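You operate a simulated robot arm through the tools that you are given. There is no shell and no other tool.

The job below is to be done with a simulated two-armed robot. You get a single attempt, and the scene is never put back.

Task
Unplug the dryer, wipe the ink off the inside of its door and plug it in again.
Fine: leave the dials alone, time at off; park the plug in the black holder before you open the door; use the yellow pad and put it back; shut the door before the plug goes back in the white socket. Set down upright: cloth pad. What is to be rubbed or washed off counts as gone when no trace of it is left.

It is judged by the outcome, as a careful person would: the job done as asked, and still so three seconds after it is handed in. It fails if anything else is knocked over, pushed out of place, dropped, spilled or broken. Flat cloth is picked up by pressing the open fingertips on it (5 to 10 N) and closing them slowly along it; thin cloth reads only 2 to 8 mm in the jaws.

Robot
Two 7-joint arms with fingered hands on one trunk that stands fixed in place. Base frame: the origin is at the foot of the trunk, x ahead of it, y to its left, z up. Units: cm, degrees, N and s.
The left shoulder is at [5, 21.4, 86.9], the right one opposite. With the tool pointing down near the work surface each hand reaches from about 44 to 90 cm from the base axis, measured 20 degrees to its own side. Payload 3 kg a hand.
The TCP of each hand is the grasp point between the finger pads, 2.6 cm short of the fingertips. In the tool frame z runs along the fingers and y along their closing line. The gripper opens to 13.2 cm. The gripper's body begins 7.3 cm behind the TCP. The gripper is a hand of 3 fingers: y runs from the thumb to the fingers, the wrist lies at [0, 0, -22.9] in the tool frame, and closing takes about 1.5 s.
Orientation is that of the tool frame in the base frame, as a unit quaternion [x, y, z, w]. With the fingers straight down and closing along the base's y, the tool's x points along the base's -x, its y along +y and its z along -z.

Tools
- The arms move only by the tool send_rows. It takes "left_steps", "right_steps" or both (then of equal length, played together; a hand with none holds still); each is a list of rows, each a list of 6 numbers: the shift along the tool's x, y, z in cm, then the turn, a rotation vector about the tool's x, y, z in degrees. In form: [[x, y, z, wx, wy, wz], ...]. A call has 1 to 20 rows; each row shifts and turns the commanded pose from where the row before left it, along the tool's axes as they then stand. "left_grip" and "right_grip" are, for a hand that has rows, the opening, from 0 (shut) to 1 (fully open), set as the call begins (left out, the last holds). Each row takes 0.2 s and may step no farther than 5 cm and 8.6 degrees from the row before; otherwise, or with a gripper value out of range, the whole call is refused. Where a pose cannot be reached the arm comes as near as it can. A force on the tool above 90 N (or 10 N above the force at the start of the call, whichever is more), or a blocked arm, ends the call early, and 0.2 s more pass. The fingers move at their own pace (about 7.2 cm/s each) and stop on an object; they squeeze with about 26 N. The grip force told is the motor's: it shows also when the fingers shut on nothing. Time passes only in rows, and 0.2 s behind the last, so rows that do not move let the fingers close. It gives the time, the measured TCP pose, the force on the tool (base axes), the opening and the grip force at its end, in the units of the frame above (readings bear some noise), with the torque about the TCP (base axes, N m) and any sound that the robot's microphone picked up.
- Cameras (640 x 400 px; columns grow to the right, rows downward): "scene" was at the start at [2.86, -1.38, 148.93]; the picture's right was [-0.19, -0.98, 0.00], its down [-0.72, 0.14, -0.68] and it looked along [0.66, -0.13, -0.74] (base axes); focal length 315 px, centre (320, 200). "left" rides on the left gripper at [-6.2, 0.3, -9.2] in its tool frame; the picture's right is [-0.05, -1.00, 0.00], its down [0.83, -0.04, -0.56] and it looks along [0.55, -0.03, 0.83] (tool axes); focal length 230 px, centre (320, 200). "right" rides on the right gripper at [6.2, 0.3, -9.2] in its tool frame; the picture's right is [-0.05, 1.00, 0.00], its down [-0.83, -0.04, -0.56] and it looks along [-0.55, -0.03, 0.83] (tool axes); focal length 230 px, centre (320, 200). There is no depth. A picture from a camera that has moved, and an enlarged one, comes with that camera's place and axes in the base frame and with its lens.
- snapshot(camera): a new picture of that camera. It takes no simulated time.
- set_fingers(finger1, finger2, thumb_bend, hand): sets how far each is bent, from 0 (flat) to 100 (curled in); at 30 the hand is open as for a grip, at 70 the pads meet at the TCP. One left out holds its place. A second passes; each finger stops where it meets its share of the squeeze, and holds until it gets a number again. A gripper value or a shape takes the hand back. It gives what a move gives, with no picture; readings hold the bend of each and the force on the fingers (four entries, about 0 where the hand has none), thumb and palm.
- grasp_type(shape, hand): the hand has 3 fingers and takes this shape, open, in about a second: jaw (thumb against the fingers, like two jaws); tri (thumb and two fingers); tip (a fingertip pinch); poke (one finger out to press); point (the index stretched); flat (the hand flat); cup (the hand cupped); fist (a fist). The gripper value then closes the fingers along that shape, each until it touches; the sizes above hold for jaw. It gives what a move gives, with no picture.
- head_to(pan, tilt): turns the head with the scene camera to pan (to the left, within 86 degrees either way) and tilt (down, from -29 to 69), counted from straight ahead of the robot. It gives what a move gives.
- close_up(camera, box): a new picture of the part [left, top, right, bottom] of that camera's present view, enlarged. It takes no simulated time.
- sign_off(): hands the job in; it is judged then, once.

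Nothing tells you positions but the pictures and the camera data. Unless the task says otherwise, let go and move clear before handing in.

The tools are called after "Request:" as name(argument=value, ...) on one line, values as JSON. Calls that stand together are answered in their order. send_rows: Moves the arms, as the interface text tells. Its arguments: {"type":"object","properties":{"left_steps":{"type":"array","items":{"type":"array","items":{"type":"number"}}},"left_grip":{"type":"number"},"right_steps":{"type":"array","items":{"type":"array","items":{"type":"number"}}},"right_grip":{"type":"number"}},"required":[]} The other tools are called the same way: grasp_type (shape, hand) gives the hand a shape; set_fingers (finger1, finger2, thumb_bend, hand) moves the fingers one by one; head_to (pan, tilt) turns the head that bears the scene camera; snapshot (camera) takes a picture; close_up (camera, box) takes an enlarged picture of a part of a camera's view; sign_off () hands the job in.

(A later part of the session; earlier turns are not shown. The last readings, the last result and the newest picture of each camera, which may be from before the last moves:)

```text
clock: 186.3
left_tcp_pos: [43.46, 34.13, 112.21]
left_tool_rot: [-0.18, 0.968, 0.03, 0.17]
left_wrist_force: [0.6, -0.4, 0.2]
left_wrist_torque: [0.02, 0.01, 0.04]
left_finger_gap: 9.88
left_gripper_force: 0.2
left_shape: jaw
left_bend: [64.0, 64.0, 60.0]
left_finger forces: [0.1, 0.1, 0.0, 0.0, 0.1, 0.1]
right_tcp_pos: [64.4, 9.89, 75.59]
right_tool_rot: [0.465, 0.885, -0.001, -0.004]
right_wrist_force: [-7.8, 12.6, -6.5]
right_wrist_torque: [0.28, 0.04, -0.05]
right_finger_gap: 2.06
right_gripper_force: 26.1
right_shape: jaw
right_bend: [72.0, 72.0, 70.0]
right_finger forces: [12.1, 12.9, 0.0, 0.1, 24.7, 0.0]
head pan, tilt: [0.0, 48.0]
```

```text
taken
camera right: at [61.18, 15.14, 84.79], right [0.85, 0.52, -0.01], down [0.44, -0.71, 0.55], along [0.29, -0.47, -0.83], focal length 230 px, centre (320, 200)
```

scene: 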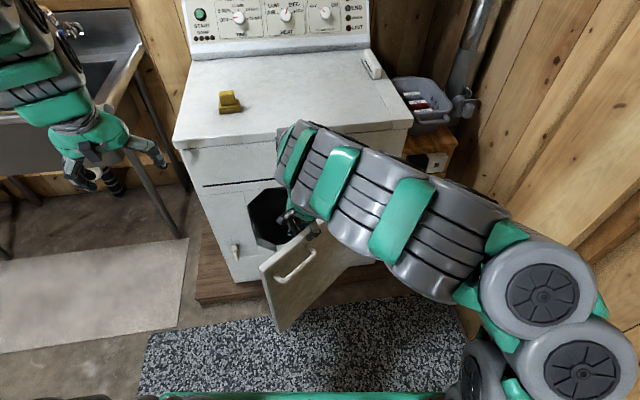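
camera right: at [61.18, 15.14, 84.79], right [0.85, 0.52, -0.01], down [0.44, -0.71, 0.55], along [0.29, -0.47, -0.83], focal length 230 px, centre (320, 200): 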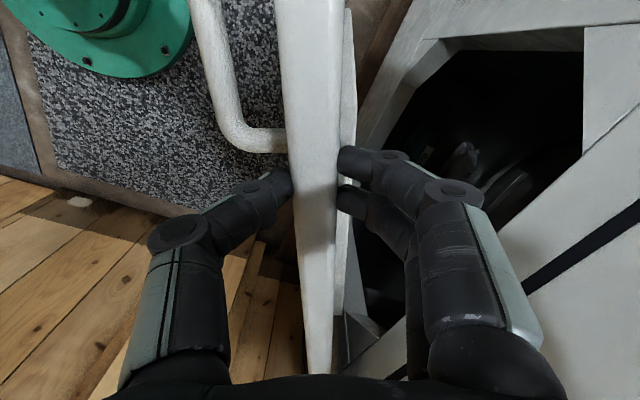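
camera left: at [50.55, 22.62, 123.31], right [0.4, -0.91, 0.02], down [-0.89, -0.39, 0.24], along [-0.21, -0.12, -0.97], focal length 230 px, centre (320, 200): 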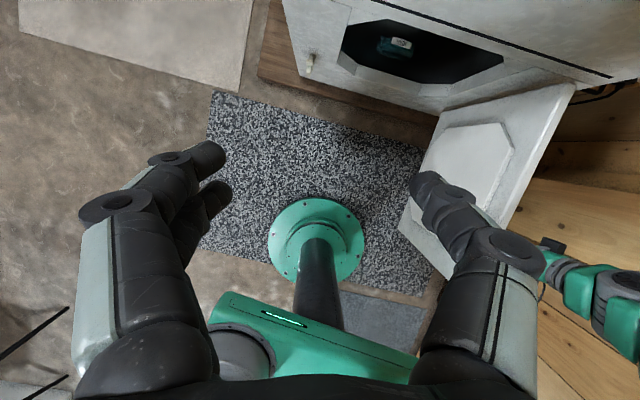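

Request:
send_rows(right_steps=[[0, 0, 0, 0, 0, 0], [0, 0, 0, 0, 0, 0], [0, 0, 0, 0, 0, 0], [0, 0, -2, 0, 0, 0], [0, 0, -3.5, 0, 0, 0], [0, 0, -3.5, 0, 0, 0], [0, -3, -1, 0, 0, 0], [0, -4, 0, 0, 0, 0], [0, -4, 0, 0, 0, 0]], right_grip=0.4)

Request:
snapshot(camera="right")

Request:
snapshot(camera="scene")

```text
clock: 188.3
left_tcp_pos: [43.48, 34.22, 112.21]
left_tool_rot: [-0.179, 0.969, 0.03, 0.17]
left_wrist_force: [0.0, 0.2, -0.2]
left_wrist_torque: [-0.02, 0.0, -0.03]
left_finger_gap: 9.88
left_gripper_force: 0.0
left_shape: jaw
left_bend: [64.0, 64.0, 60.0]
left_finger forces: [0.0, 0.0, 0.0, 0.0, 0.1, 0.0]
right_tcp_pos: [55.15, 3.93, 85.64]
right_tool_rot: [0.462, 0.887, 0.0, -0.002]
right_wrist_force: [0.5, -0.1, -0.2]
right_wrist_torque: [-0.02, 0.03, 0.0]
right_finger_gap: 5.24
right_gripper_force: 0.1
right_shape: jaw
right_bend: [73.0, 73.0, 70.0]
right_finger forces: [0.0, 0.0, 0.0, 0.0, 0.0, 0.1]
head pan, tilt: [0.0, 48.0]
```

```text
taken
camera right: at [51.98, 9.01, 94.91], right [0.85, 0.53, 0.0], down [0.44, -0.71, 0.55], along [0.29, -0.47, -0.83], focal length 230 px, centre (320, 200)
```

right: 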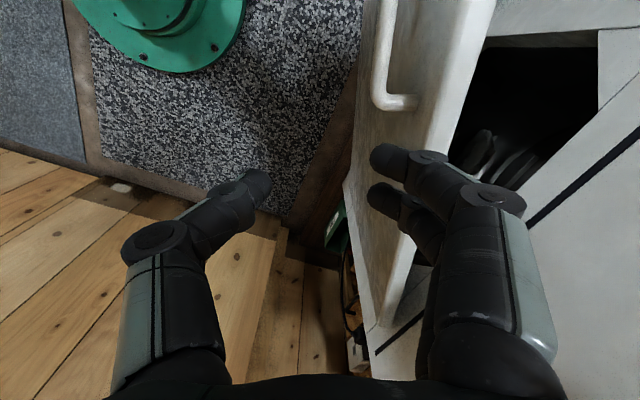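

```text
taken
```

scene: 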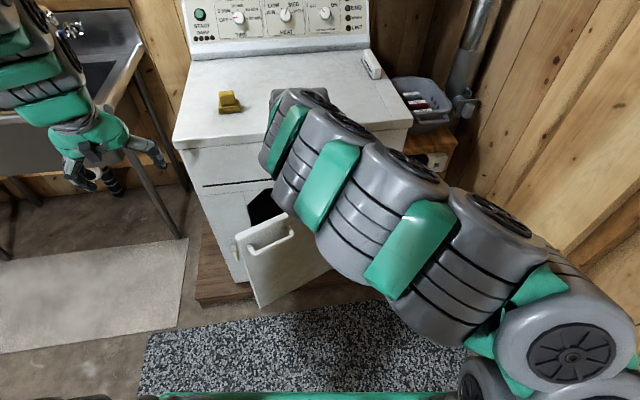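

Request:
send_rows(right_steps=[[-3.5, 0, 0, 0, 0, 0], [-3.5, 0, 2, 0, 0, 0], [0, 0, 4, 0, 0, 0], [0, 0, 4, 0, 0, 0], [0, 0, 4, 0, 0, 0]], right_grip=0.0)

Request:
snapshot(camera="right")

```text
clock: 189.5
left_tcp_pos: [43.47, 34.12, 112.23]
left_tool_rot: [-0.179, 0.969, 0.029, 0.17]
left_wrist_force: [-0.7, 0.1, 0.5]
left_wrist_torque: [-0.02, 0.02, -0.01]
left_finger_gap: 9.86
left_gripper_force: 0.0
left_shape: jaw
left_bend: [64.0, 64.0, 60.0]
left_finger forces: [0.1, 0.0, 0.0, 0.0, 0.0, 0.0]
right_tcp_pos: [59.26, -1.84, 71.44]
right_tool_rot: [0.463, 0.886, -0.001, -0.002]
right_wrist_force: [0.3, -0.1, 0.2]
right_wrist_torque: [0.01, 0.03, 0.01]
right_finger_gap: 0.0
right_gripper_force: 25.9
right_shape: jaw
right_bend: [64.0, 64.0, 67.0]
right_finger forces: [0.0, 0.1, 0.0, 0.0, 0.0, 0.0]
head pan, tilt: [0.0, 48.0]
```

```text
taken
camera right: at [55.91, 3.35, 80.63], right [0.85, 0.53, 0.0], down [0.44, -0.71, 0.55], along [0.29, -0.47, -0.83], focal length 230 px, centre (320, 200)
```

right: 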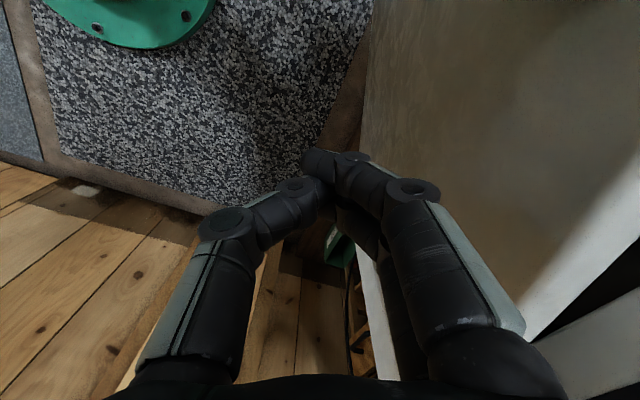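

Request:
send_rows(right_steps=[[0.62, 2.36, 0, 0, 0, 5], [0.62, 2.36, 0, 0, 0, 5], [0.62, 2.36, 0, 0, 0, 5]])

Request:
snapshot(camera="scene")

Request:
snapshot(camera="right")

```text
clock: 190.3
left_tcp_pos: [43.42, 34.16, 112.19]
left_tool_rot: [-0.179, 0.969, 0.03, 0.17]
left_wrist_force: [-0.2, 0.9, -0.1]
left_wrist_torque: [-0.04, -0.01, 0.01]
left_finger_gap: 9.85
left_gripper_force: 0.1
left_shape: jaw
left_bend: [64.0, 64.0, 60.0]
left_finger forces: [0.0, 0.1, 0.1, 0.1, 0.0, 0.1]
right_tcp_pos: [62.65, 1.18, 70.78]
right_tool_rot: [0.571, 0.821, -0.004, -0.009]
right_wrist_force: [0.4, 0.8, 0.2]
right_wrist_torque: [-0.06, -0.03, -0.01]
right_finger_gap: 0.0
right_gripper_force: 25.9
right_shape: jaw
right_bend: [64.0, 64.0, 67.0]
right_finger forces: [0.0, 0.0, 0.1, 0.0, 0.0, 0.0]
right hand out of reach, approached as far as the arm can: row 3
head pan, tilt: [0.0, 48.0]
```

```text
taken
```

scene: 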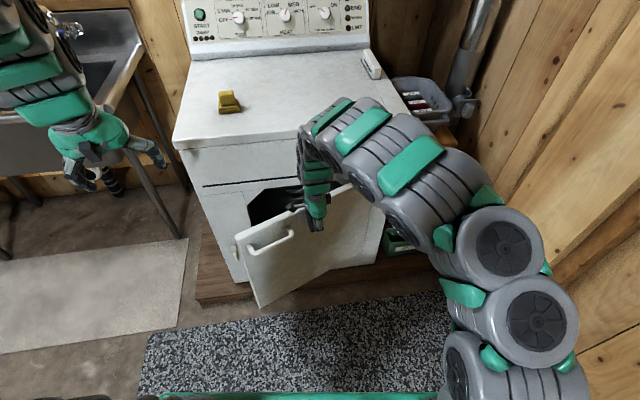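

```text
taken
camera right: at [60.98, 7.06, 80.05], right [0.95, 0.3, -0.02], down [0.26, -0.8, 0.55], along [0.15, -0.53, -0.84], focal length 230 px, centre (320, 200)
```

right: 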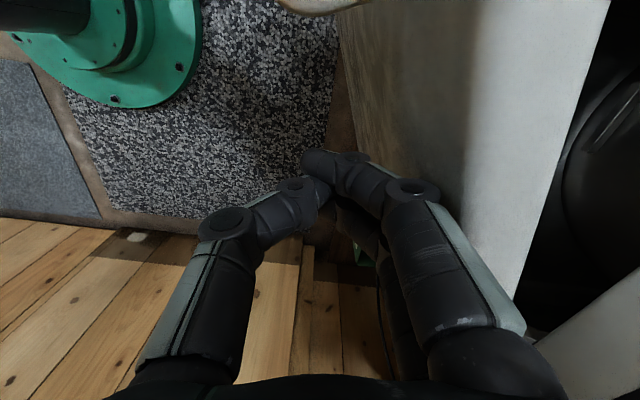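

Request:
send_rows(right_steps=[[0, 1.5, 0, 0, 0, 0], [0, 1.5, 0, 0, 0, 0], [0, 1.5, 0, 0, 0, 0]])

Request:
snapshot(camera="scene")

```text
clock: 191.1
left_tcp_pos: [43.33, 34.15, 112.21]
left_tool_rot: [-0.18, 0.969, 0.03, 0.17]
left_wrist_force: [-0.4, -0.9, 0.4]
left_wrist_torque: [0.02, -0.03, 0.03]
left_finger_gap: 9.88
left_gripper_force: 0.0
left_shape: jaw
left_bend: [64.0, 64.0, 60.0]
left_finger forces: [0.0, 0.0, 0.0, 0.0, 0.0, 0.0]
right_tcp_pos: [62.68, 0.79, 69.4]
right_tool_rot: [0.575, 0.818, -0.001, -0.002]
right_wrist_force: [-0.5, 0.6, -0.8]
right_wrist_torque: [0.02, 0.0, -0.02]
right_finger_gap: 0.01
right_gripper_force: 25.5
right_shape: jaw
right_bend: [64.0, 64.0, 67.0]
right_finger forces: [0.0, 0.1, 0.0, 0.0, 0.0, 0.0]
right hand out of reach, approached as far as the arm can: row 1, 2, 3
head pan, tilt: [0.0, 48.0]
```

```text
taken
```

scene: 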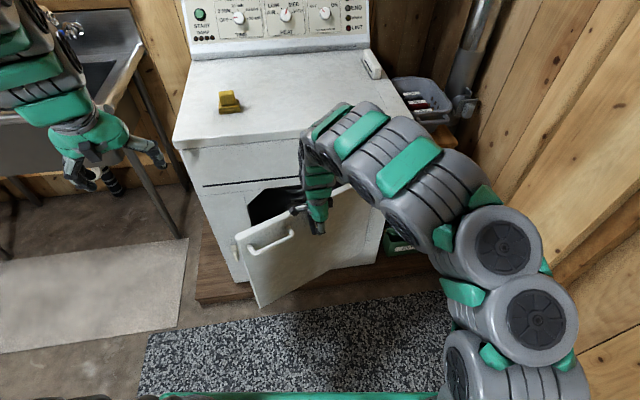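

The right arm can't push further here, so I'll lift it clear and close the door with the left hand pushing on the handle.

Request:
send_rows(right_steps=[[0, -3.5, 0, 0, 0, 0], [0, -4, 0, 0, 0, 0], [0, -2, -3, 0, 0, 0], [0, 0, -4.5, 0, 0, 0], [0, 0, -4.5, 0, 0, 0], [0, 0, -4.5, 0, 0, 0], [0, 0, -4.5, 0, 0, -6], [0, 0, -4.5, 0, 0, -7.5], [0, 0, -4.5, 0, 0, -7.5], [-3, 0, -4.5, 0, 0, -7.5], [-4, 0, -1, 0, 0, -7.5], [-4.5, 0, 0, 0, 0, -7.5], [-4, 0, 0, 0, 0, -7.5], [-3, -3, 0, 0, 0, -7.5], [-3, -3, 0, 0, 0, -7.5], [-1, -3, 0, 0, 0, -7.5]])

Request:
snapshot(camera="scene")

Request:
snapshot(camera="right")

```text
refused: row 10 steps farther than a row can; nothing moved
```

```text
taken
```

scene: 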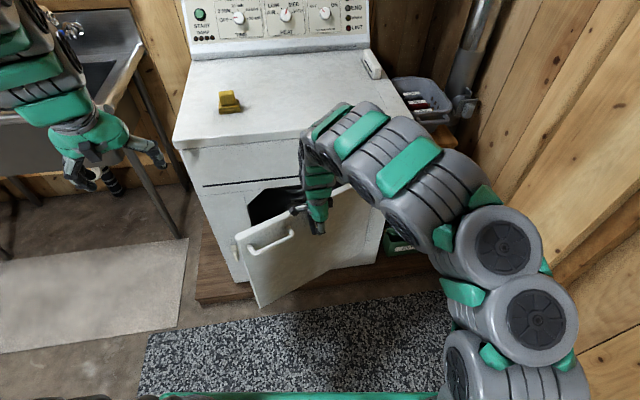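

```text
taken
camera right: at [60.88, 6.61, 78.57], right [0.96, 0.29, 0.0], down [0.24, -0.8, 0.55], along [0.16, -0.53, -0.83], focal length 230 px, centre (320, 200)
```

right: 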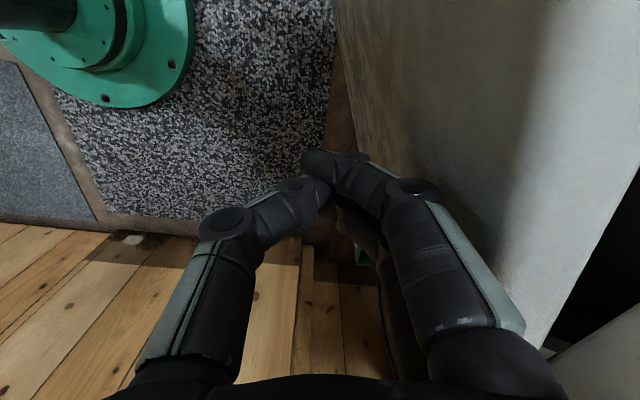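

Request:
send_rows(right_steps=[[0, -3.5, 0, 0, 0, 0], [0, -4, 0, 0, 0, 0], [0, -2, -3, 0, 0, 0], [0, 0, -4.5, 0, 0, 0], [0, 0, -4.5, 0, 0, 0], [0, 0, -4.5, 0, 0, 0], [0, 0, -4.5, 0, 0, 0], [0, 0, -4.5, 0, 0, 0], [0, 0, -4.5, 0, 0, 0], [-2, 0, -4.3, 0, 0, 0], [-4.5, 0, -1, 0, 0, 0], [-4.5, 0, 0, 0, 0, 0], [-4.5, 0, 0, 0, 0, 0], [-4.5, 0, 0, 0, 0, 0]])

Request:
send_rows(right_steps=[[0, 0, 0, 0, 0, -7.6], [0, 0, 0, 0, 0, -7.6], [0, 0, 0, 0, 0, -7.6], [0, 0, 0, 0, 0, -7.6], [0, 0, 0, 0, 0, -7.6], [0, 0, 0, 0, 0, -7.6], [0, 0, 0, 0, 0, -7.6], [0, 0, 0, 0, 0, -7.6], [0, 0, 0, 0, 0, -7.6], [0, 0, 0, 0, 0, -7.6]], left_steps=[[0, 0, 0, 0, 0, 8.3], [0, 0, 0, 0, 0, 8.3], [0, 0, 0, 0, 0, 8.3], [0, 0, 0, 0, 0, 8.3], [0, 0, 0, 0, 0, 8.3], [0, 0, 0, 0, 0, 8.3], [0, 0, 0, 0, 0, 8.3], [0, 0, 0, 0, 0, 8.3], [0, 0, 0, 0, 0, 8.3], [0, 0, 0, 0, 0, 8.3]], left_grip=0.0)

Request:
snapshot(camera="scene")

```text
clock: 194.1
left_tcp_pos: [43.46, 34.27, 112.16]
left_tool_rot: [-0.181, 0.968, 0.031, 0.17]
left_wrist_force: [-0.2, -0.1, 0.3]
left_wrist_torque: [0.01, 0.0, -0.02]
left_finger_gap: 9.88
left_gripper_force: 0.0
left_shape: jaw
left_bend: [64.0, 64.0, 60.0]
left_finger forces: [0.0, 0.0, 0.0, 0.0, 0.0, 0.0]
right_tcp_pos: [60.39, -21.3, 104.64]
right_tool_rot: [0.574, 0.819, 0.0, -0.002]
right_wrist_force: [0.0, -0.3, -1.0]
right_wrist_torque: [0.02, 0.01, -0.01]
right_finger_gap: 0.0
right_gripper_force: 25.6
right_shape: jaw
right_bend: [64.0, 64.0, 67.0]
right_finger forces: [0.0, 0.1, 0.0, 0.0, 0.0, 0.1]
head pan, tilt: [0.0, 48.0]
```

```text
clock: 196.3
left_tcp_pos: [43.33, 34.14, 112.41]
left_tool_rot: [0.508, 0.844, 0.135, 0.106]
left_wrist_force: [-0.4, -0.1, -1.1]
left_wrist_torque: [-0.01, -0.02, 0.02]
left_finger_gap: 0.0
left_gripper_force: 26.1
left_shape: jaw
left_bend: [64.0, 64.0, 67.0]
left_finger forces: [0.1, 0.0, 0.0, 0.1, 0.0, 0.0]
right_tcp_pos: [60.71, -21.31, 104.65]
right_tool_rot: [-0.051, 0.999, 0.0, -0.001]
right_wrist_force: [-0.4, 0.2, -0.4]
right_wrist_torque: [-0.01, 0.0, 0.0]
right_finger_gap: 0.0
right_gripper_force: 26.4
right_shape: jaw
right_bend: [64.0, 64.0, 67.0]
right_finger forces: [0.0, 0.0, 0.0, 0.0, 0.0, 0.0]
head pan, tilt: [0.0, 48.0]
```

```text
taken
```

scene: 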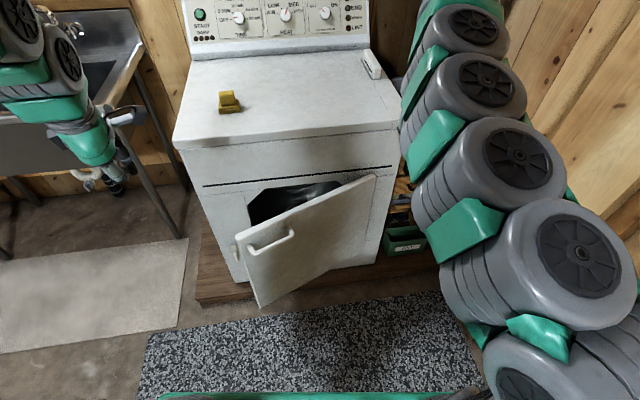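

Request:
send_rows(left_steps=[[-1.74, -2.12, 3.25, 0, 0, 0], [-1.74, -2.12, 3.25, 0, 0, 0], [-1.74, -2.12, 3.25, 0, 0, 0], [-1.74, -2.12, 3.25, 0, 0, 0], [-1.74, -2.12, 3.25, 0, 0, 0], [-1.74, -2.12, 3.25, 0, 0, 0], [-1.74, -2.12, 3.25, 0, 0, 0], [-1.74, -2.12, 3.25, 0, 0, 0], [-1.74, -2.12, 3.25, 0, 0, 0], [-1.74, -2.12, 3.25, 0, 0, 0]])

Request:
snapshot(camera="scene")

Request:
snapshot(camera="left")

```text
clock: 198.5
left_tcp_pos: [48.46, 12.85, 78.45]
left_tool_rot: [0.508, 0.844, 0.135, 0.107]
left_wrist_force: [0.2, -0.4, 0.8]
left_wrist_torque: [-0.01, 0.0, 0.0]
left_finger_gap: 0.0
left_gripper_force: 26.0
left_shape: jaw
left_bend: [64.0, 64.0, 67.0]
left_finger forces: [0.1, 0.0, 0.0, 0.0, 0.0, 0.0]
left hand out of reach, approached as far as the arm can: row 5, 6, 7, 8, 9
right_tcp_pos: [60.65, -21.28, 104.66]
right_tool_rot: [-0.051, 0.999, 0.001, -0.002]
right_wrist_force: [0.1, -0.3, 0.6]
right_wrist_torque: [-0.02, -0.01, -0.01]
right_finger_gap: 0.0
right_gripper_force: 25.4
right_shape: jaw
right_bend: [64.0, 64.0, 67.0]
right_finger forces: [0.0, 0.0, 0.1, 0.0, 0.0, 0.0]
head pan, tilt: [0.0, 48.0]
```

```text
taken
```

scene: 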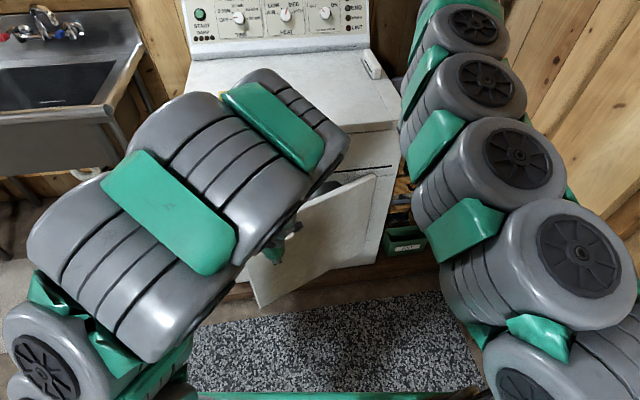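

```text
taken
camera left: at [48.59, 6.31, 87.44], right [-0.8, -0.49, -0.33], down [-0.6, 0.65, 0.47], along [-0.02, 0.58, -0.82], focal length 230 px, centre (320, 200)
```

left: 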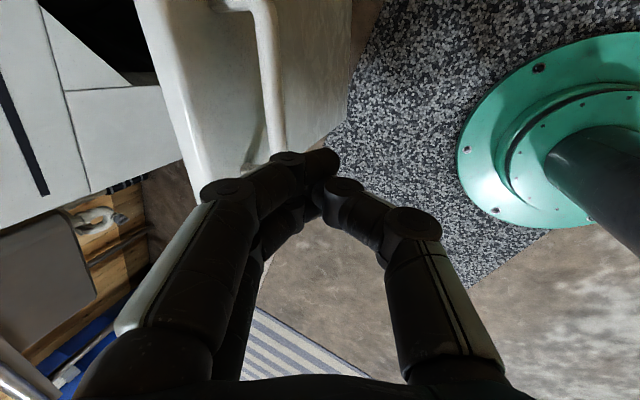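

Request:
send_rows(left_steps=[[0.1, -0.8, 2.2, 0, 0, 0], [0.1, -0.8, 2.2, 0, 0, 0], [0.1, -0.8, 2.2, 0, 0, 0]])

Request:
snapshot(camera="left")

```text
clock: 199.3
left_tcp_pos: [48.29, 12.87, 71.47]
left_tool_rot: [0.507, 0.844, 0.136, 0.109]
left_wrist_force: [0.3, 0.0, 0.8]
left_wrist_torque: [-0.01, 0.0, 0.02]
left_finger_gap: 0.0
left_gripper_force: 25.5
left_shape: jaw
left_bend: [64.0, 64.0, 67.0]
left_finger forces: [0.0, 0.0, 0.0, 0.0, 0.0, 0.1]
right_tcp_pos: [60.64, -21.36, 104.69]
right_tool_rot: [-0.051, 0.999, 0.001, -0.001]
right_wrist_force: [-0.4, 0.3, -0.3]
right_wrist_torque: [0.01, 0.02, -0.01]
right_finger_gap: 0.02
right_gripper_force: 26.2
right_shape: jaw
right_bend: [64.0, 64.0, 67.0]
right_finger forces: [0.0, 0.0, 0.1, 0.0, 0.0, 0.0]
head pan, tilt: [0.0, 48.0]
```

```text
taken
camera left: at [48.62, 6.29, 80.47], right [-0.8, -0.5, -0.34], down [-0.6, 0.65, 0.47], along [-0.01, 0.58, -0.82], focal length 230 px, centre (320, 200)
```

left: 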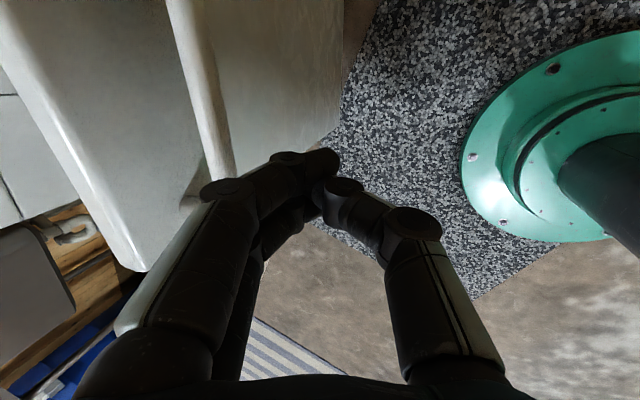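

Request:
send_rows(left_steps=[[-0.05, 1.41, 0.5, 0, 0, 0], [-0.05, 1.41, 0.5, 0, 0, 0], [-0.05, 1.41, 0.5, 0, 0, 0], [-0.05, 1.41, 0.5, 0, 0, 0]])

Request:
snapshot(camera="left")

Request:
snapshot(camera="scene")

```text
clock: 200.3
left_tcp_pos: [53.68, 15.46, 71.28]
left_tool_rot: [0.507, 0.844, 0.135, 0.106]
left_wrist_force: [0.1, -1.6, -0.4]
left_wrist_torque: [0.0, 0.03, -0.03]
left_finger_gap: 0.01
left_gripper_force: 26.2
left_shape: jaw
left_bend: [64.0, 65.0, 67.0]
left_finger forces: [0.1, 0.0, 0.0, 0.0, 0.0, 0.0]
right_tcp_pos: [60.73, -21.25, 104.82]
right_tool_rot: [-0.051, 0.999, 0.0, -0.002]
right_wrist_force: [0.3, -1.0, -0.2]
right_wrist_torque: [-0.01, 0.0, 0.01]
right_finger_gap: 0.0
right_gripper_force: 26.1
right_shape: jaw
right_bend: [64.0, 64.0, 67.0]
right_finger forces: [0.0, 0.1, 0.0, 0.1, 0.0, 0.1]
head pan, tilt: [0.0, 48.0]
```

```text
taken
camera left: at [53.97, 9.0, 80.38], right [-0.8, -0.49, -0.33], down [-0.6, 0.65, 0.47], along [-0.02, 0.58, -0.82], focal length 230 px, centre (320, 200)
```

left: 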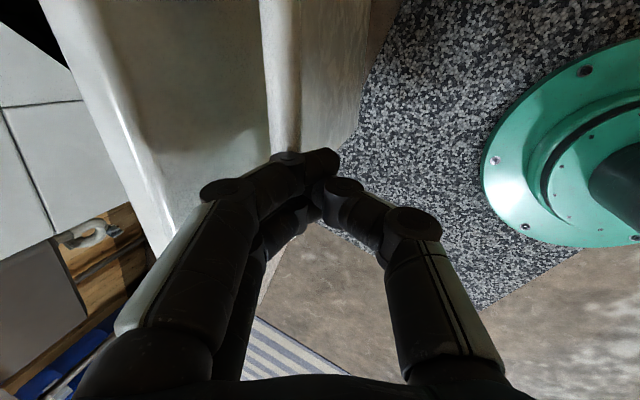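

```text
taken
```

scene: 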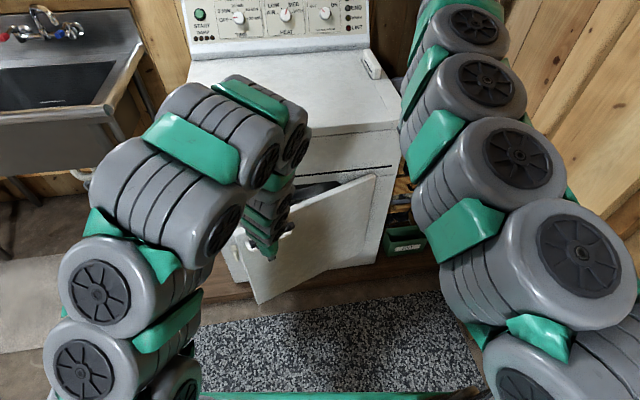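

Now the knuckles are about touching the handle bar; I'll keep pushing the door along its arc.

Request:
send_rows(left_steps=[[-0.05, 1.41, 0.5, 0, 0, 0], [-0.05, 1.41, 0.5, 0, 0, 0], [-0.05, 1.41, 0.5, 0, 0, 0], [-0.05, 1.41, 0.5, 0, 0, 0], [-0.05, 1.41, 0.5, 0, 0, 0]])

Request:
snapshot(camera="left")

Request:
close_up(camera="scene", box=[190, 150, 410, 310])

```text
clock: 201.5
left_tcp_pos: [60.68, 18.58, 71.42]
left_tool_rot: [0.507, 0.845, 0.134, 0.107]
left_wrist_force: [-0.6, 0.1, 0.6]
left_wrist_torque: [0.0, 0.01, -0.02]
left_finger_gap: 0.0
left_gripper_force: 25.7
left_shape: jaw
left_bend: [64.0, 65.0, 67.0]
left_finger forces: [0.0, 0.0, 0.0, 0.0, 0.0, 0.0]
right_tcp_pos: [60.59, -21.36, 104.71]
right_tool_rot: [-0.051, 0.999, 0.001, -0.002]
right_wrist_force: [-0.3, 0.4, 1.1]
right_wrist_torque: [-0.01, -0.01, -0.01]
right_finger_gap: 0.0
right_gripper_force: 25.9
right_shape: jaw
right_bend: [64.0, 64.0, 67.0]
right_finger forces: [0.0, 0.1, 0.1, 0.0, 0.0, 0.0]
head pan, tilt: [0.0, 48.0]
```

```text
taken
camera left: at [60.83, 12.23, 80.52], right [-0.8, -0.49, -0.33], down [-0.6, 0.65, 0.47], along [-0.02, 0.58, -0.82], focal length 230 px, centre (320, 200)
```

left: 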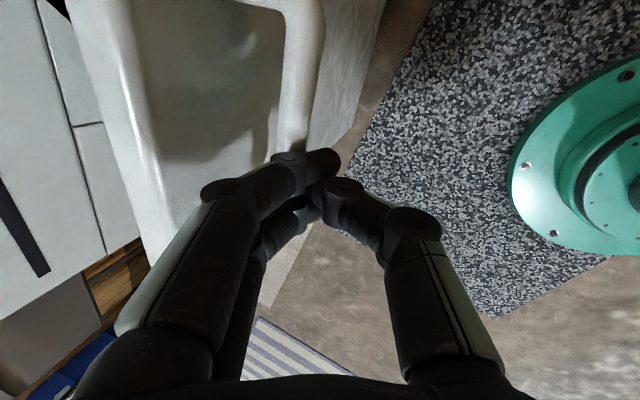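

```text
2.50 times, centred on (300, 230) of scene
camera zoom: at [2.95, 0.12, 148.85], right [0.0, -1.0, 0.0], down [-0.74, 0.0, -0.67], along [0.67, 0.0, -0.74], focal length 788 px, centre (370, 125)
```

zoom: 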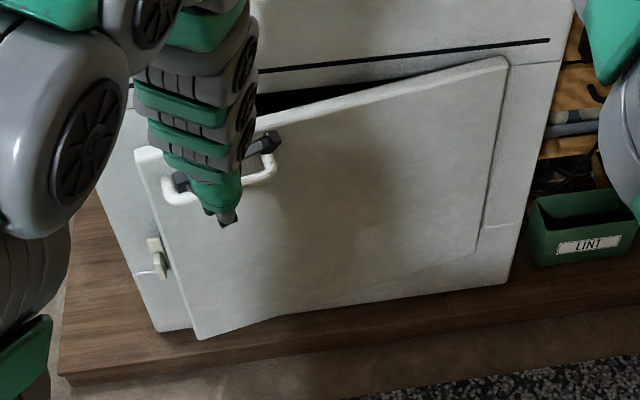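

Request:
send_rows(left_steps=[[-0.3, 1.27, 0.47, 0, 0, 0], [-0.3, 1.27, 0.47, 0, 0, 0], [-0.3, 1.27, 0.47, 0, 0, 0], [-0.3, 1.27, 0.47, 0, 0, 0]])

Request:
snapshot(camera="left")

Request:
close_up(camera="scene", box=[190, 150, 410, 310])

```text
clock: 202.5
left_tcp_pos: [66.05, 20.21, 71.52]
left_tool_rot: [0.507, 0.844, 0.136, 0.107]
left_wrist_force: [-0.3, -0.2, -0.3]
left_wrist_torque: [0.02, -0.04, 0.01]
left_finger_gap: 0.0
left_gripper_force: 25.7
left_shape: jaw
left_bend: [64.0, 65.0, 67.0]
left_finger forces: [0.1, 0.0, 0.1, 0.0, 0.1, 0.0]
right_tcp_pos: [60.66, -21.37, 104.56]
right_tool_rot: [-0.051, 0.999, 0.001, -0.002]
right_wrist_force: [0.8, -0.7, -1.1]
right_wrist_torque: [-0.01, 0.02, 0.03]
right_finger_gap: 0.0
right_gripper_force: 26.0
right_shape: jaw
right_bend: [64.0, 64.0, 67.0]
right_finger forces: [0.1, 0.0, 0.0, 0.1, 0.1, 0.0]
head pan, tilt: [0.0, 48.0]
```

```text
taken
camera left: at [66.28, 13.7, 80.52], right [-0.8, -0.49, -0.34], down [-0.6, 0.65, 0.47], along [-0.01, 0.58, -0.82], focal length 230 px, centre (320, 200)
```

left: 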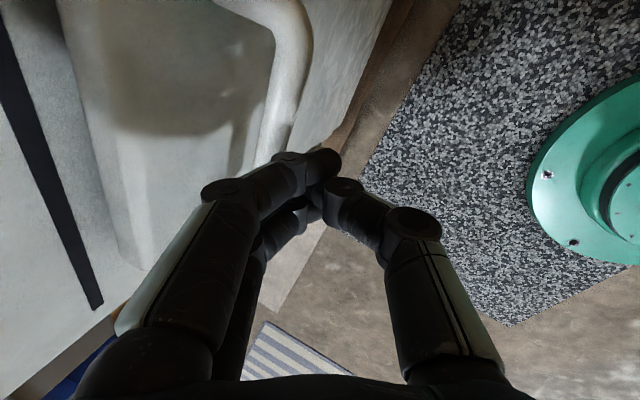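

```text
2.50 times, centred on (300, 230) of scene
camera zoom: at [2.95, 0.12, 148.85], right [0.0, -1.0, 0.0], down [-0.74, 0.0, -0.67], along [0.67, 0.0, -0.74], focal length 788 px, centre (370, 125)
```

zoom: 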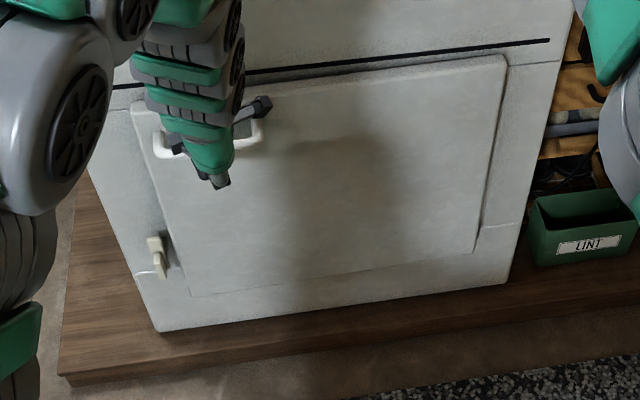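

Request:
send_rows(left_steps=[[-0.15, 0.65, 0.23, 0, 0, 0], [-0.15, 0.65, 0.23, 0, 0, 0], [-0.15, 0.65, 0.23, 0, 0, 0]])

Request:
close_up(camera="scene", box=[190, 150, 410, 310])

```text
clock: 203.3
left_tcp_pos: [68.05, 20.76, 71.47]
left_tool_rot: [0.507, 0.845, 0.135, 0.106]
left_wrist_force: [-0.3, -1.0, 0.8]
left_wrist_torque: [0.0, 0.02, -0.01]
left_finger_gap: 0.01
left_gripper_force: 26.2
left_shape: jaw
left_bend: [64.0, 65.0, 67.0]
left_finger forces: [0.0, 0.0, 0.0, 0.1, 0.1, 0.0]
right_tcp_pos: [60.66, -21.38, 104.67]
right_tool_rot: [-0.051, 0.999, 0.001, -0.002]
right_wrist_force: [-0.7, 0.2, 0.1]
right_wrist_torque: [-0.02, -0.04, 0.0]
right_finger_gap: 0.0
right_gripper_force: 26.4
right_shape: jaw
right_bend: [64.0, 64.0, 67.0]
right_finger forces: [0.0, 0.1, 0.0, 0.1, 0.0, 0.1]
head pan, tilt: [0.0, 48.0]
```

```text
2.50 times, centred on (300, 230) of scene
camera zoom: at [2.95, 0.12, 148.85], right [0.0, -1.0, 0.0], down [-0.74, 0.0, -0.67], along [0.67, 0.0, -0.74], focal length 788 px, centre (370, 125)
```

zoom: 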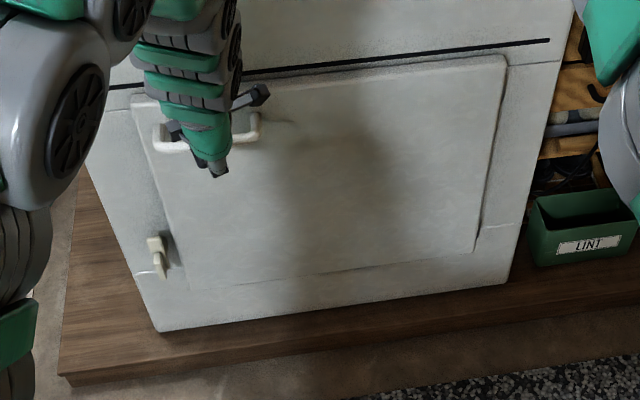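

Request:
send_rows(left_steps=[[-0.15, 0.65, 0.23, 0, 0, 0], [-0.15, 0.65, 0.23, 0, 0, 0]])

Request:
send_rows(left_steps=[[-0.1, 0.45, 0.16, 0, 0, 0], [-0.1, 0.45, 0.16, 0, 0, 0]])

Request:
snapshot(camera="left")

Request:
close_up(camera="scene", box=[190, 150, 410, 310])

```text
clock: 203.9
left_tcp_pos: [69.22, 21.12, 71.24]
left_tool_rot: [0.508, 0.844, 0.135, 0.105]
left_wrist_force: [-45.8, -7.2, 27.2]
left_wrist_torque: [-0.14, 0.32, -0.04]
left_finger_gap: 0.0
left_gripper_force: 26.1
left_shape: jaw
left_bend: [69.0, 65.0, 73.0]
left_finger forces: [27.4, 0.1, 0.0, 0.1, 58.3, 0.1]
right_tcp_pos: [60.51, -21.32, 104.6]
right_tool_rot: [-0.051, 0.999, 0.001, -0.002]
right_wrist_force: [-0.3, 0.4, 0.0]
right_wrist_torque: [0.03, -0.03, 0.02]
right_finger_gap: 0.03
right_gripper_force: 26.2
right_shape: jaw
right_bend: [64.0, 64.0, 67.0]
right_finger forces: [0.1, 0.0, 0.0, 0.1, 0.0, 0.1]
head pan, tilt: [0.0, 48.0]
```

```text
clock: 204.4
left_tcp_pos: [69.2, 21.19, 71.18]
left_tool_rot: [0.508, 0.845, 0.133, 0.1]
left_wrist_force: [-49.1, -11.9, 40.0]
left_wrist_torque: [-0.15, 0.12, -0.06]
left_finger_gap: 0.0
left_gripper_force: 25.7
left_shape: jaw
left_bend: [70.0, 65.0, 74.0]
left_finger forces: [33.2, 11.5, 0.1, 0.1, 54.4, 0.1]
right_tcp_pos: [60.56, -21.34, 104.79]
right_tool_rot: [-0.051, 0.999, 0.001, -0.002]
right_wrist_force: [0.2, 0.0, -0.5]
right_wrist_torque: [0.0, -0.04, -0.01]
right_finger_gap: 0.0
right_gripper_force: 26.0
right_shape: jaw
right_bend: [64.0, 64.0, 67.0]
right_finger forces: [0.0, 0.0, 0.0, 0.0, 0.0, 0.1]
head pan, tilt: [0.0, 48.0]
stopped in row 2 (left hand): the force on the tool passed its limit at 94 N (the readings are from after the stop); the commanded pose is now the measured one
```

```text
taken
camera left: at [69.69, 14.78, 80.27], right [-0.81, -0.49, -0.32], down [-0.59, 0.65, 0.48], along [-0.03, 0.58, -0.81], focal length 230 px, centre (320, 200)
```

left: 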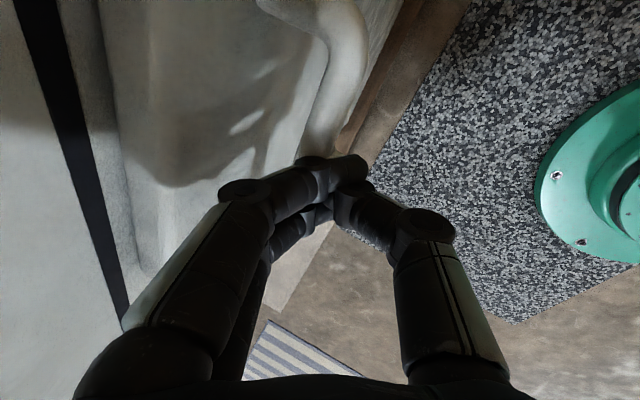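

```text
2.50 times, centred on (300, 230) of scene
camera zoom: at [2.84, 0.08, 148.86], right [0.0, -1.0, 0.0], down [-0.74, 0.0, -0.67], along [0.67, 0.0, -0.74], focal length 788 px, centre (370, 125)
```

zoom: 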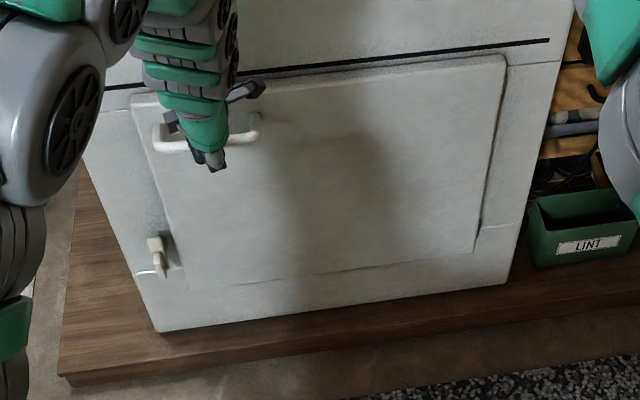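

Request:
send_rows(left_steps=[[0.1, -0.7, -0.3, 0, 0, 0], [0.3, -1.5, -0.5, 0, 0, 0], [0.3, -2.5, -1, 0, 0, 0], [0.3, -3, -1, 0, 0, 0], [0, -1, -4, 0, 0, 0], [0, 0, -4.5, 0, 0, 0], [0, 0, -4.5, 0, 0, 0], [0, 0, -4.5, 0, 0, 0], [0, 0, -4.5, 0, 0, 0], [2, -1, -4, 0, 0, 0], [4, -1, -2, 0, 0, 0], [4, -1, -1, 0, 0, 0], [4, -1, -1, 0, 0, 0]])

Request:
snapshot(camera="scene")

Request:
close_up(camera="scene", box=[170, 110, 430, 290])

```text
clock: 207.2
left_tcp_pos: [42.03, 25.04, 97.36]
left_tool_rot: [0.507, 0.845, 0.134, 0.103]
left_wrist_force: [-0.4, 0.2, -0.3]
left_wrist_torque: [0.05, -0.02, -0.02]
left_finger_gap: 0.0
left_gripper_force: 26.0
left_shape: jaw
left_bend: [68.0, 65.0, 67.0]
left_finger forces: [0.1, 0.0, 0.1, 0.1, 0.0, 0.2]
right_tcp_pos: [60.67, -21.31, 104.73]
right_tool_rot: [-0.051, 0.999, 0.001, -0.001]
right_wrist_force: [-0.5, -0.2, 0.1]
right_wrist_torque: [-0.01, 0.01, -0.01]
right_finger_gap: 0.0
right_gripper_force: 25.5
right_shape: jaw
right_bend: [64.0, 64.0, 67.0]
right_finger forces: [0.1, 0.0, 0.0, 0.0, 0.0, 0.0]
head pan, tilt: [0.0, 48.0]
```

```text
taken
```

scene: 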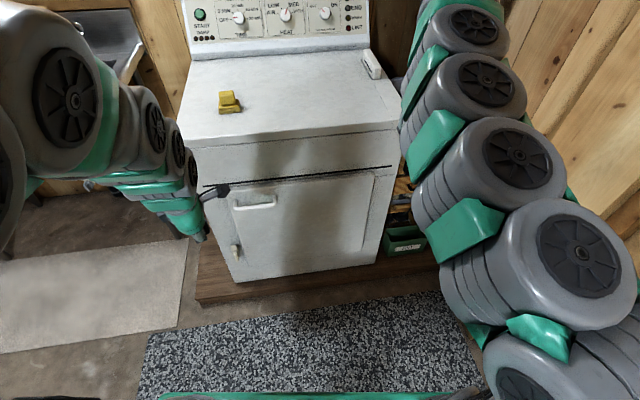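

```text
2.22 times, centred on (300, 200) of scene
camera zoom: at [2.94, 0.12, 148.85], right [0.0, -1.0, 0.0], down [-0.74, 0.0, -0.67], along [0.67, 0.0, -0.74], focal length 701 px, centre (364, 200)
```

zoom: 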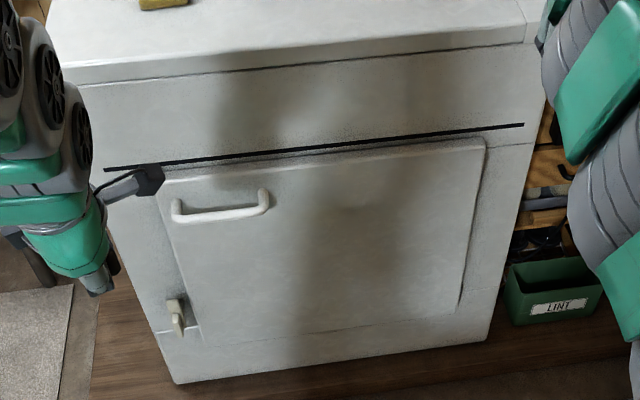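

The door is shut just as before. Now I'll turn the right hand forward again and go back to the plug in the holder.

Request:
send_rows(right_steps=[[2.9, -1.9, -1.75, 0, 0, 0], [2.9, -1.9, -1.75, 0, 0, 0], [2.9, -1.9, -1.75, 0, 0, 0], [2.9, -1.9, -1.75, 0, 0, 0], [0, 0, 0, 0, -8.2, 0], [0, 0, 0, 0, -8.2, 0], [0, 0, 0, 0, -8.2, 0], [0, 0, 0, 0, -8.2, 0], [0, 0, 0, 0, -8.2, 0], [0, 0, 0, 0, -8.2, 0], [0, 0, 0, 0, -8.2, 0], [0, 0, 0, 0, -8.2, 0], [0, 0, 0, 0, -8.2, 0], [0, 0, 0, 0, -8.2, 0], [0, 0, 0, 0, -8, 0]], right_grip=0.55)

Request:
snapshot(camera="scene")

```text
clock: 210.4
left_tcp_pos: [41.97, 25.05, 97.4]
left_tool_rot: [0.508, 0.845, 0.133, 0.103]
left_wrist_force: [-0.1, -0.5, -0.3]
left_wrist_torque: [0.01, -0.01, 0.01]
left_finger_gap: 0.01
left_gripper_force: 26.0
left_shape: jaw
left_bend: [68.0, 65.0, 67.0]
left_finger forces: [0.0, 0.0, 0.1, 0.0, 0.0, 0.0]
right_tcp_pos: [53.31, -35.82, 130.16]
right_tool_rot: [-0.037, 0.706, 0.036, 0.706]
right_wrist_force: [0.5, 0.0, 0.8]
right_wrist_torque: [0.0, 0.01, 0.02]
right_finger_gap: 7.27
right_gripper_force: 0.0
right_shape: jaw
right_bend: [72.0, 72.0, 70.0]
right_finger forces: [0.0, 0.0, 0.1, 0.0, 0.0, 0.0]
right hand out of reach, approached as far as the arm can: row 11, 12, 13, 14, 15
head pan, tilt: [0.0, 48.0]
```

```text
taken
```

scene: 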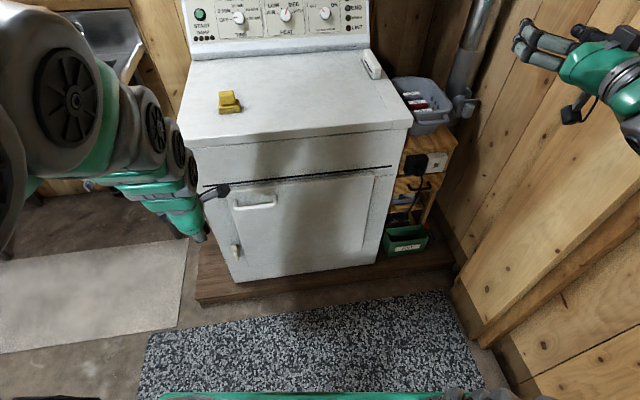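

Request:
send_rows(right_steps=[[3.75, -0.74, 2.0, 0, 0, 0], [3.75, -0.74, 2.0, 0, 0, 0], [3.75, -0.74, 2.0, 0, 0, 0], [3.75, -0.74, 2.0, 0, 0, 0], [3.75, -0.74, 2.0, 0, 0, 0], [3.75, -0.74, 2.0, 0, 0, 0], [3.75, -0.74, 2.0, 0, 0, 0], [3.75, -0.74, 2.0, 0, 0, 0]])

Request:
send_rows(right_steps=[[4, -0.18, 0.65, 0, 0, 0], [4, -0.18, 0.65, 0, 0, 0], [4, -0.18, 0.65, 0, 0, 0], [4, -0.18, 0.65, 0, 0, 0], [4, -0.18, 0.65, 0, 0, 0]])

Request:
head_to(pan=-25, tilt=35)

Request:
snapshot(camera="scene")

Request:
snapshot(camera="right")

```text
clock: 212.2
left_tcp_pos: [41.98, 24.84, 97.44]
left_tool_rot: [0.507, 0.845, 0.134, 0.102]
left_wrist_force: [-0.2, 0.2, 0.0]
left_wrist_torque: [0.0, -0.02, 0.02]
left_finger_gap: 0.01
left_gripper_force: 26.4
left_shape: jaw
left_bend: [68.0, 65.0, 67.0]
left_finger forces: [0.0, 0.1, 0.1, 0.0, 0.0, 0.0]
right_tcp_pos: [54.92, -36.29, 127.29]
right_tool_rot: [-0.037, 0.708, 0.037, 0.705]
right_wrist_force: [0.1, 0.0, -0.5]
right_wrist_torque: [0.0, -0.01, 0.01]
right_finger_gap: 7.26
right_gripper_force: 0.1
right_shape: jaw
right_bend: [72.0, 72.0, 70.0]
right_finger forces: [0.0, 0.0, 0.0, 0.0, 0.0, 0.0]
right hand out of reach, approached as far as the arm can: row 1, 2, 3, 4, 5, 6, 7, 8
head pan, tilt: [0.0, 48.0]
```

```text
clock: 213.4
left_tcp_pos: [41.88, 24.89, 97.32]
left_tool_rot: [0.508, 0.845, 0.134, 0.103]
left_wrist_force: [0.1, 0.3, 0.0]
left_wrist_torque: [-0.04, 0.02, -0.05]
left_finger_gap: 0.0
left_gripper_force: 25.9
left_shape: jaw
left_bend: [68.0, 65.0, 67.0]
left_finger forces: [0.0, 0.1, 0.0, 0.0, 0.0, 0.0]
right_tcp_pos: [55.6, -36.91, 126.05]
right_tool_rot: [-0.036, 0.708, 0.037, 0.704]
right_wrist_force: [0.4, 0.2, -0.4]
right_wrist_torque: [-0.02, 0.05, -0.05]
right_finger_gap: 7.26
right_gripper_force: 0.1
right_shape: jaw
right_bend: [72.0, 72.0, 70.0]
right_finger forces: [0.0, 0.0, 0.0, 0.2, 0.0, 0.1]
right hand out of reach, approached as far as the arm can: row 1, 2, 3, 4, 5
head pan, tilt: [0.0, 48.0]
```

```text
clock: 214.3
left_tcp_pos: [41.92, 24.83, 97.21]
left_tool_rot: [0.507, 0.845, 0.134, 0.103]
left_wrist_force: [0.1, -0.9, 0.9]
left_wrist_torque: [0.03, 0.0, -0.03]
left_finger_gap: 0.02
left_gripper_force: 25.7
left_shape: jaw
left_bend: [68.0, 65.0, 67.0]
left_finger forces: [0.1, 0.1, 0.0, 0.0, 0.0, 0.1]
right_tcp_pos: [55.69, -36.72, 126.18]
right_tool_rot: [-0.037, 0.708, 0.037, 0.705]
right_wrist_force: [-0.1, -0.4, 0.2]
right_wrist_torque: [0.0, 0.0, 0.01]
right_finger_gap: 7.27
right_gripper_force: 0.1
right_shape: jaw
right_bend: [72.0, 72.0, 70.0]
right_finger forces: [0.1, 0.0, 0.0, 0.0, 0.0, 0.0]
head pan, tilt: [-25.0, 35.0]
```

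```text
taken
```

scene: 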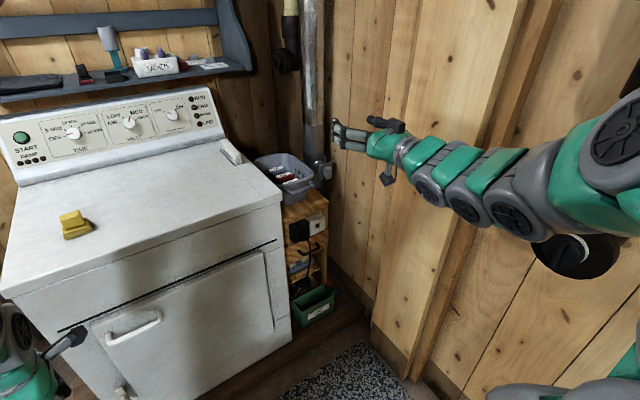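

```text
taken
camera right: at [46.34, -37.53, 120.04], right [-0.1, 0.99, 0.05], down [-0.54, -0.1, 0.83], along [0.83, 0.06, 0.55], focal length 230 px, centre (320, 200)
```

right: 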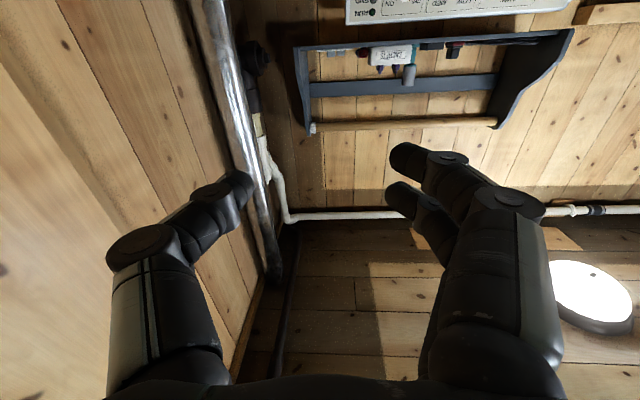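

Request:
send_rows(right_steps=[[0, 0, 4, 0, 0, 0], [0, 0, 4, 0, 0, 0], [0, 0, 4, 0, 0, 0], [0, 0, 4, 0, 0, 0], [2, 0, 4, 0, 0, 0], [3, 0, 2, 0, 0, 0], [4, 0, 0, 0, 0, 0], [4, 0, 0, 0, 0, 0]])

Request:
snapshot(camera="scene")

```text
clock: 216.1
left_tcp_pos: [42.04, 24.94, 97.36]
left_tool_rot: [0.507, 0.845, 0.133, 0.103]
left_wrist_force: [-0.4, -0.7, 1.2]
left_wrist_torque: [0.01, 0.05, 0.02]
left_finger_gap: 0.01
left_gripper_force: 26.1
left_shape: jaw
left_bend: [68.0, 65.0, 67.0]
left_finger forces: [0.0, 0.0, 0.0, 0.0, 0.1, 0.1]
right_tcp_pos: [77.51, -34.48, 112.75]
right_tool_rot: [-0.035, 0.708, 0.037, 0.704]
right_wrist_force: [-0.1, 0.3, -0.2]
right_wrist_torque: [-0.01, 0.0, 0.01]
right_finger_gap: 7.24
right_gripper_force: 0.1
right_shape: jaw
right_bend: [72.0, 72.0, 70.0]
right_finger forces: [0.0, 0.0, 0.0, 0.0, 0.1, 0.0]
head pan, tilt: [-25.0, 35.0]
```

```text
taken
```

scene: 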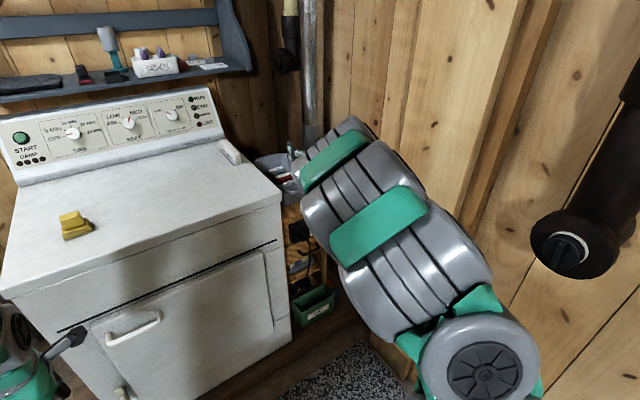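

Request:
send_rows(right_steps=[[1, -2.5, -2.5, 0, 0, 0], [1, -2.5, -2.5, 0, 0, 0], [1, -2, -1.5, 0, 0, 0], [4.2, 0, 0, 0, 0, 0], [4.2, 0, 0, 0, 0, 0], [4.2, 0, 0, 0, 0, 0], [4.2, 0, 0, 0, 0, 0], [4.2, 0, 0, 0, 0, 0], [4.2, 0, 0, 0, 0, 0]])

Request:
snapshot(camera="scene")

Request:
snapshot(camera="right")

```text
clock: 218.1
left_tcp_pos: [42.1, 24.91, 97.37]
left_tool_rot: [0.508, 0.845, 0.134, 0.103]
left_wrist_force: [-0.5, 0.3, -0.2]
left_wrist_torque: [0.01, 0.01, 0.02]
left_finger_gap: 0.0
left_gripper_force: 26.1
left_shape: jaw
left_bend: [68.0, 65.0, 67.0]
left_finger forces: [0.0, 0.0, 0.0, 0.0, 0.0, 0.0]
right_tcp_pos: [71.57, -42.29, 84.63]
right_tool_rot: [-0.035, 0.707, 0.036, 0.705]
right_wrist_force: [-0.1, 0.3, -0.3]
right_wrist_torque: [0.0, 0.01, -0.03]
right_finger_gap: 7.27
right_gripper_force: 0.0
right_shape: jaw
right_bend: [72.0, 72.0, 70.0]
right_finger forces: [0.0, 0.0, 0.2, 0.0, 0.1, 0.0]
head pan, tilt: [-25.0, 35.0]
```

```text
taken
```

scene: 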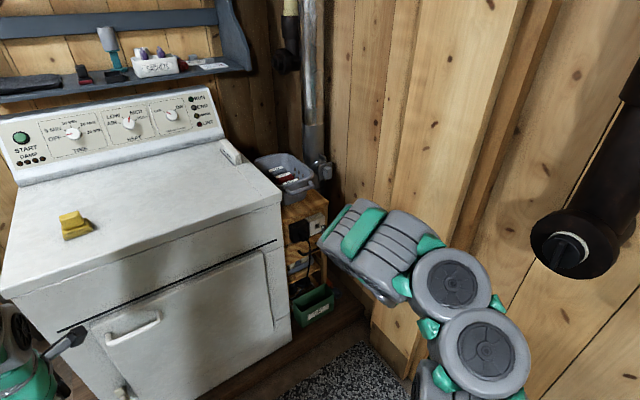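

```text
taken
camera right: at [62.36, -42.96, 78.51], right [-0.1, 0.99, 0.05], down [-0.55, -0.1, 0.83], along [0.83, 0.06, 0.55], focal length 230 px, centre (320, 200)
```

right: 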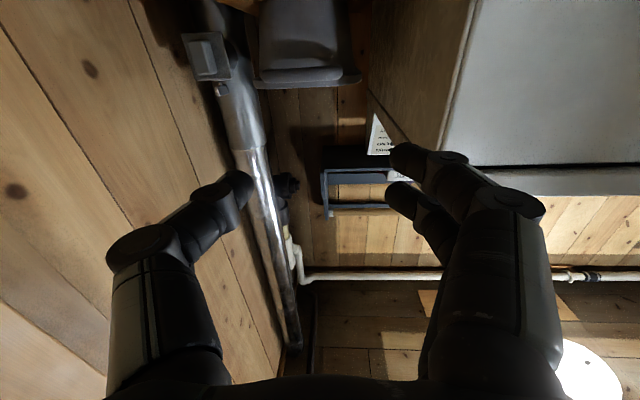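

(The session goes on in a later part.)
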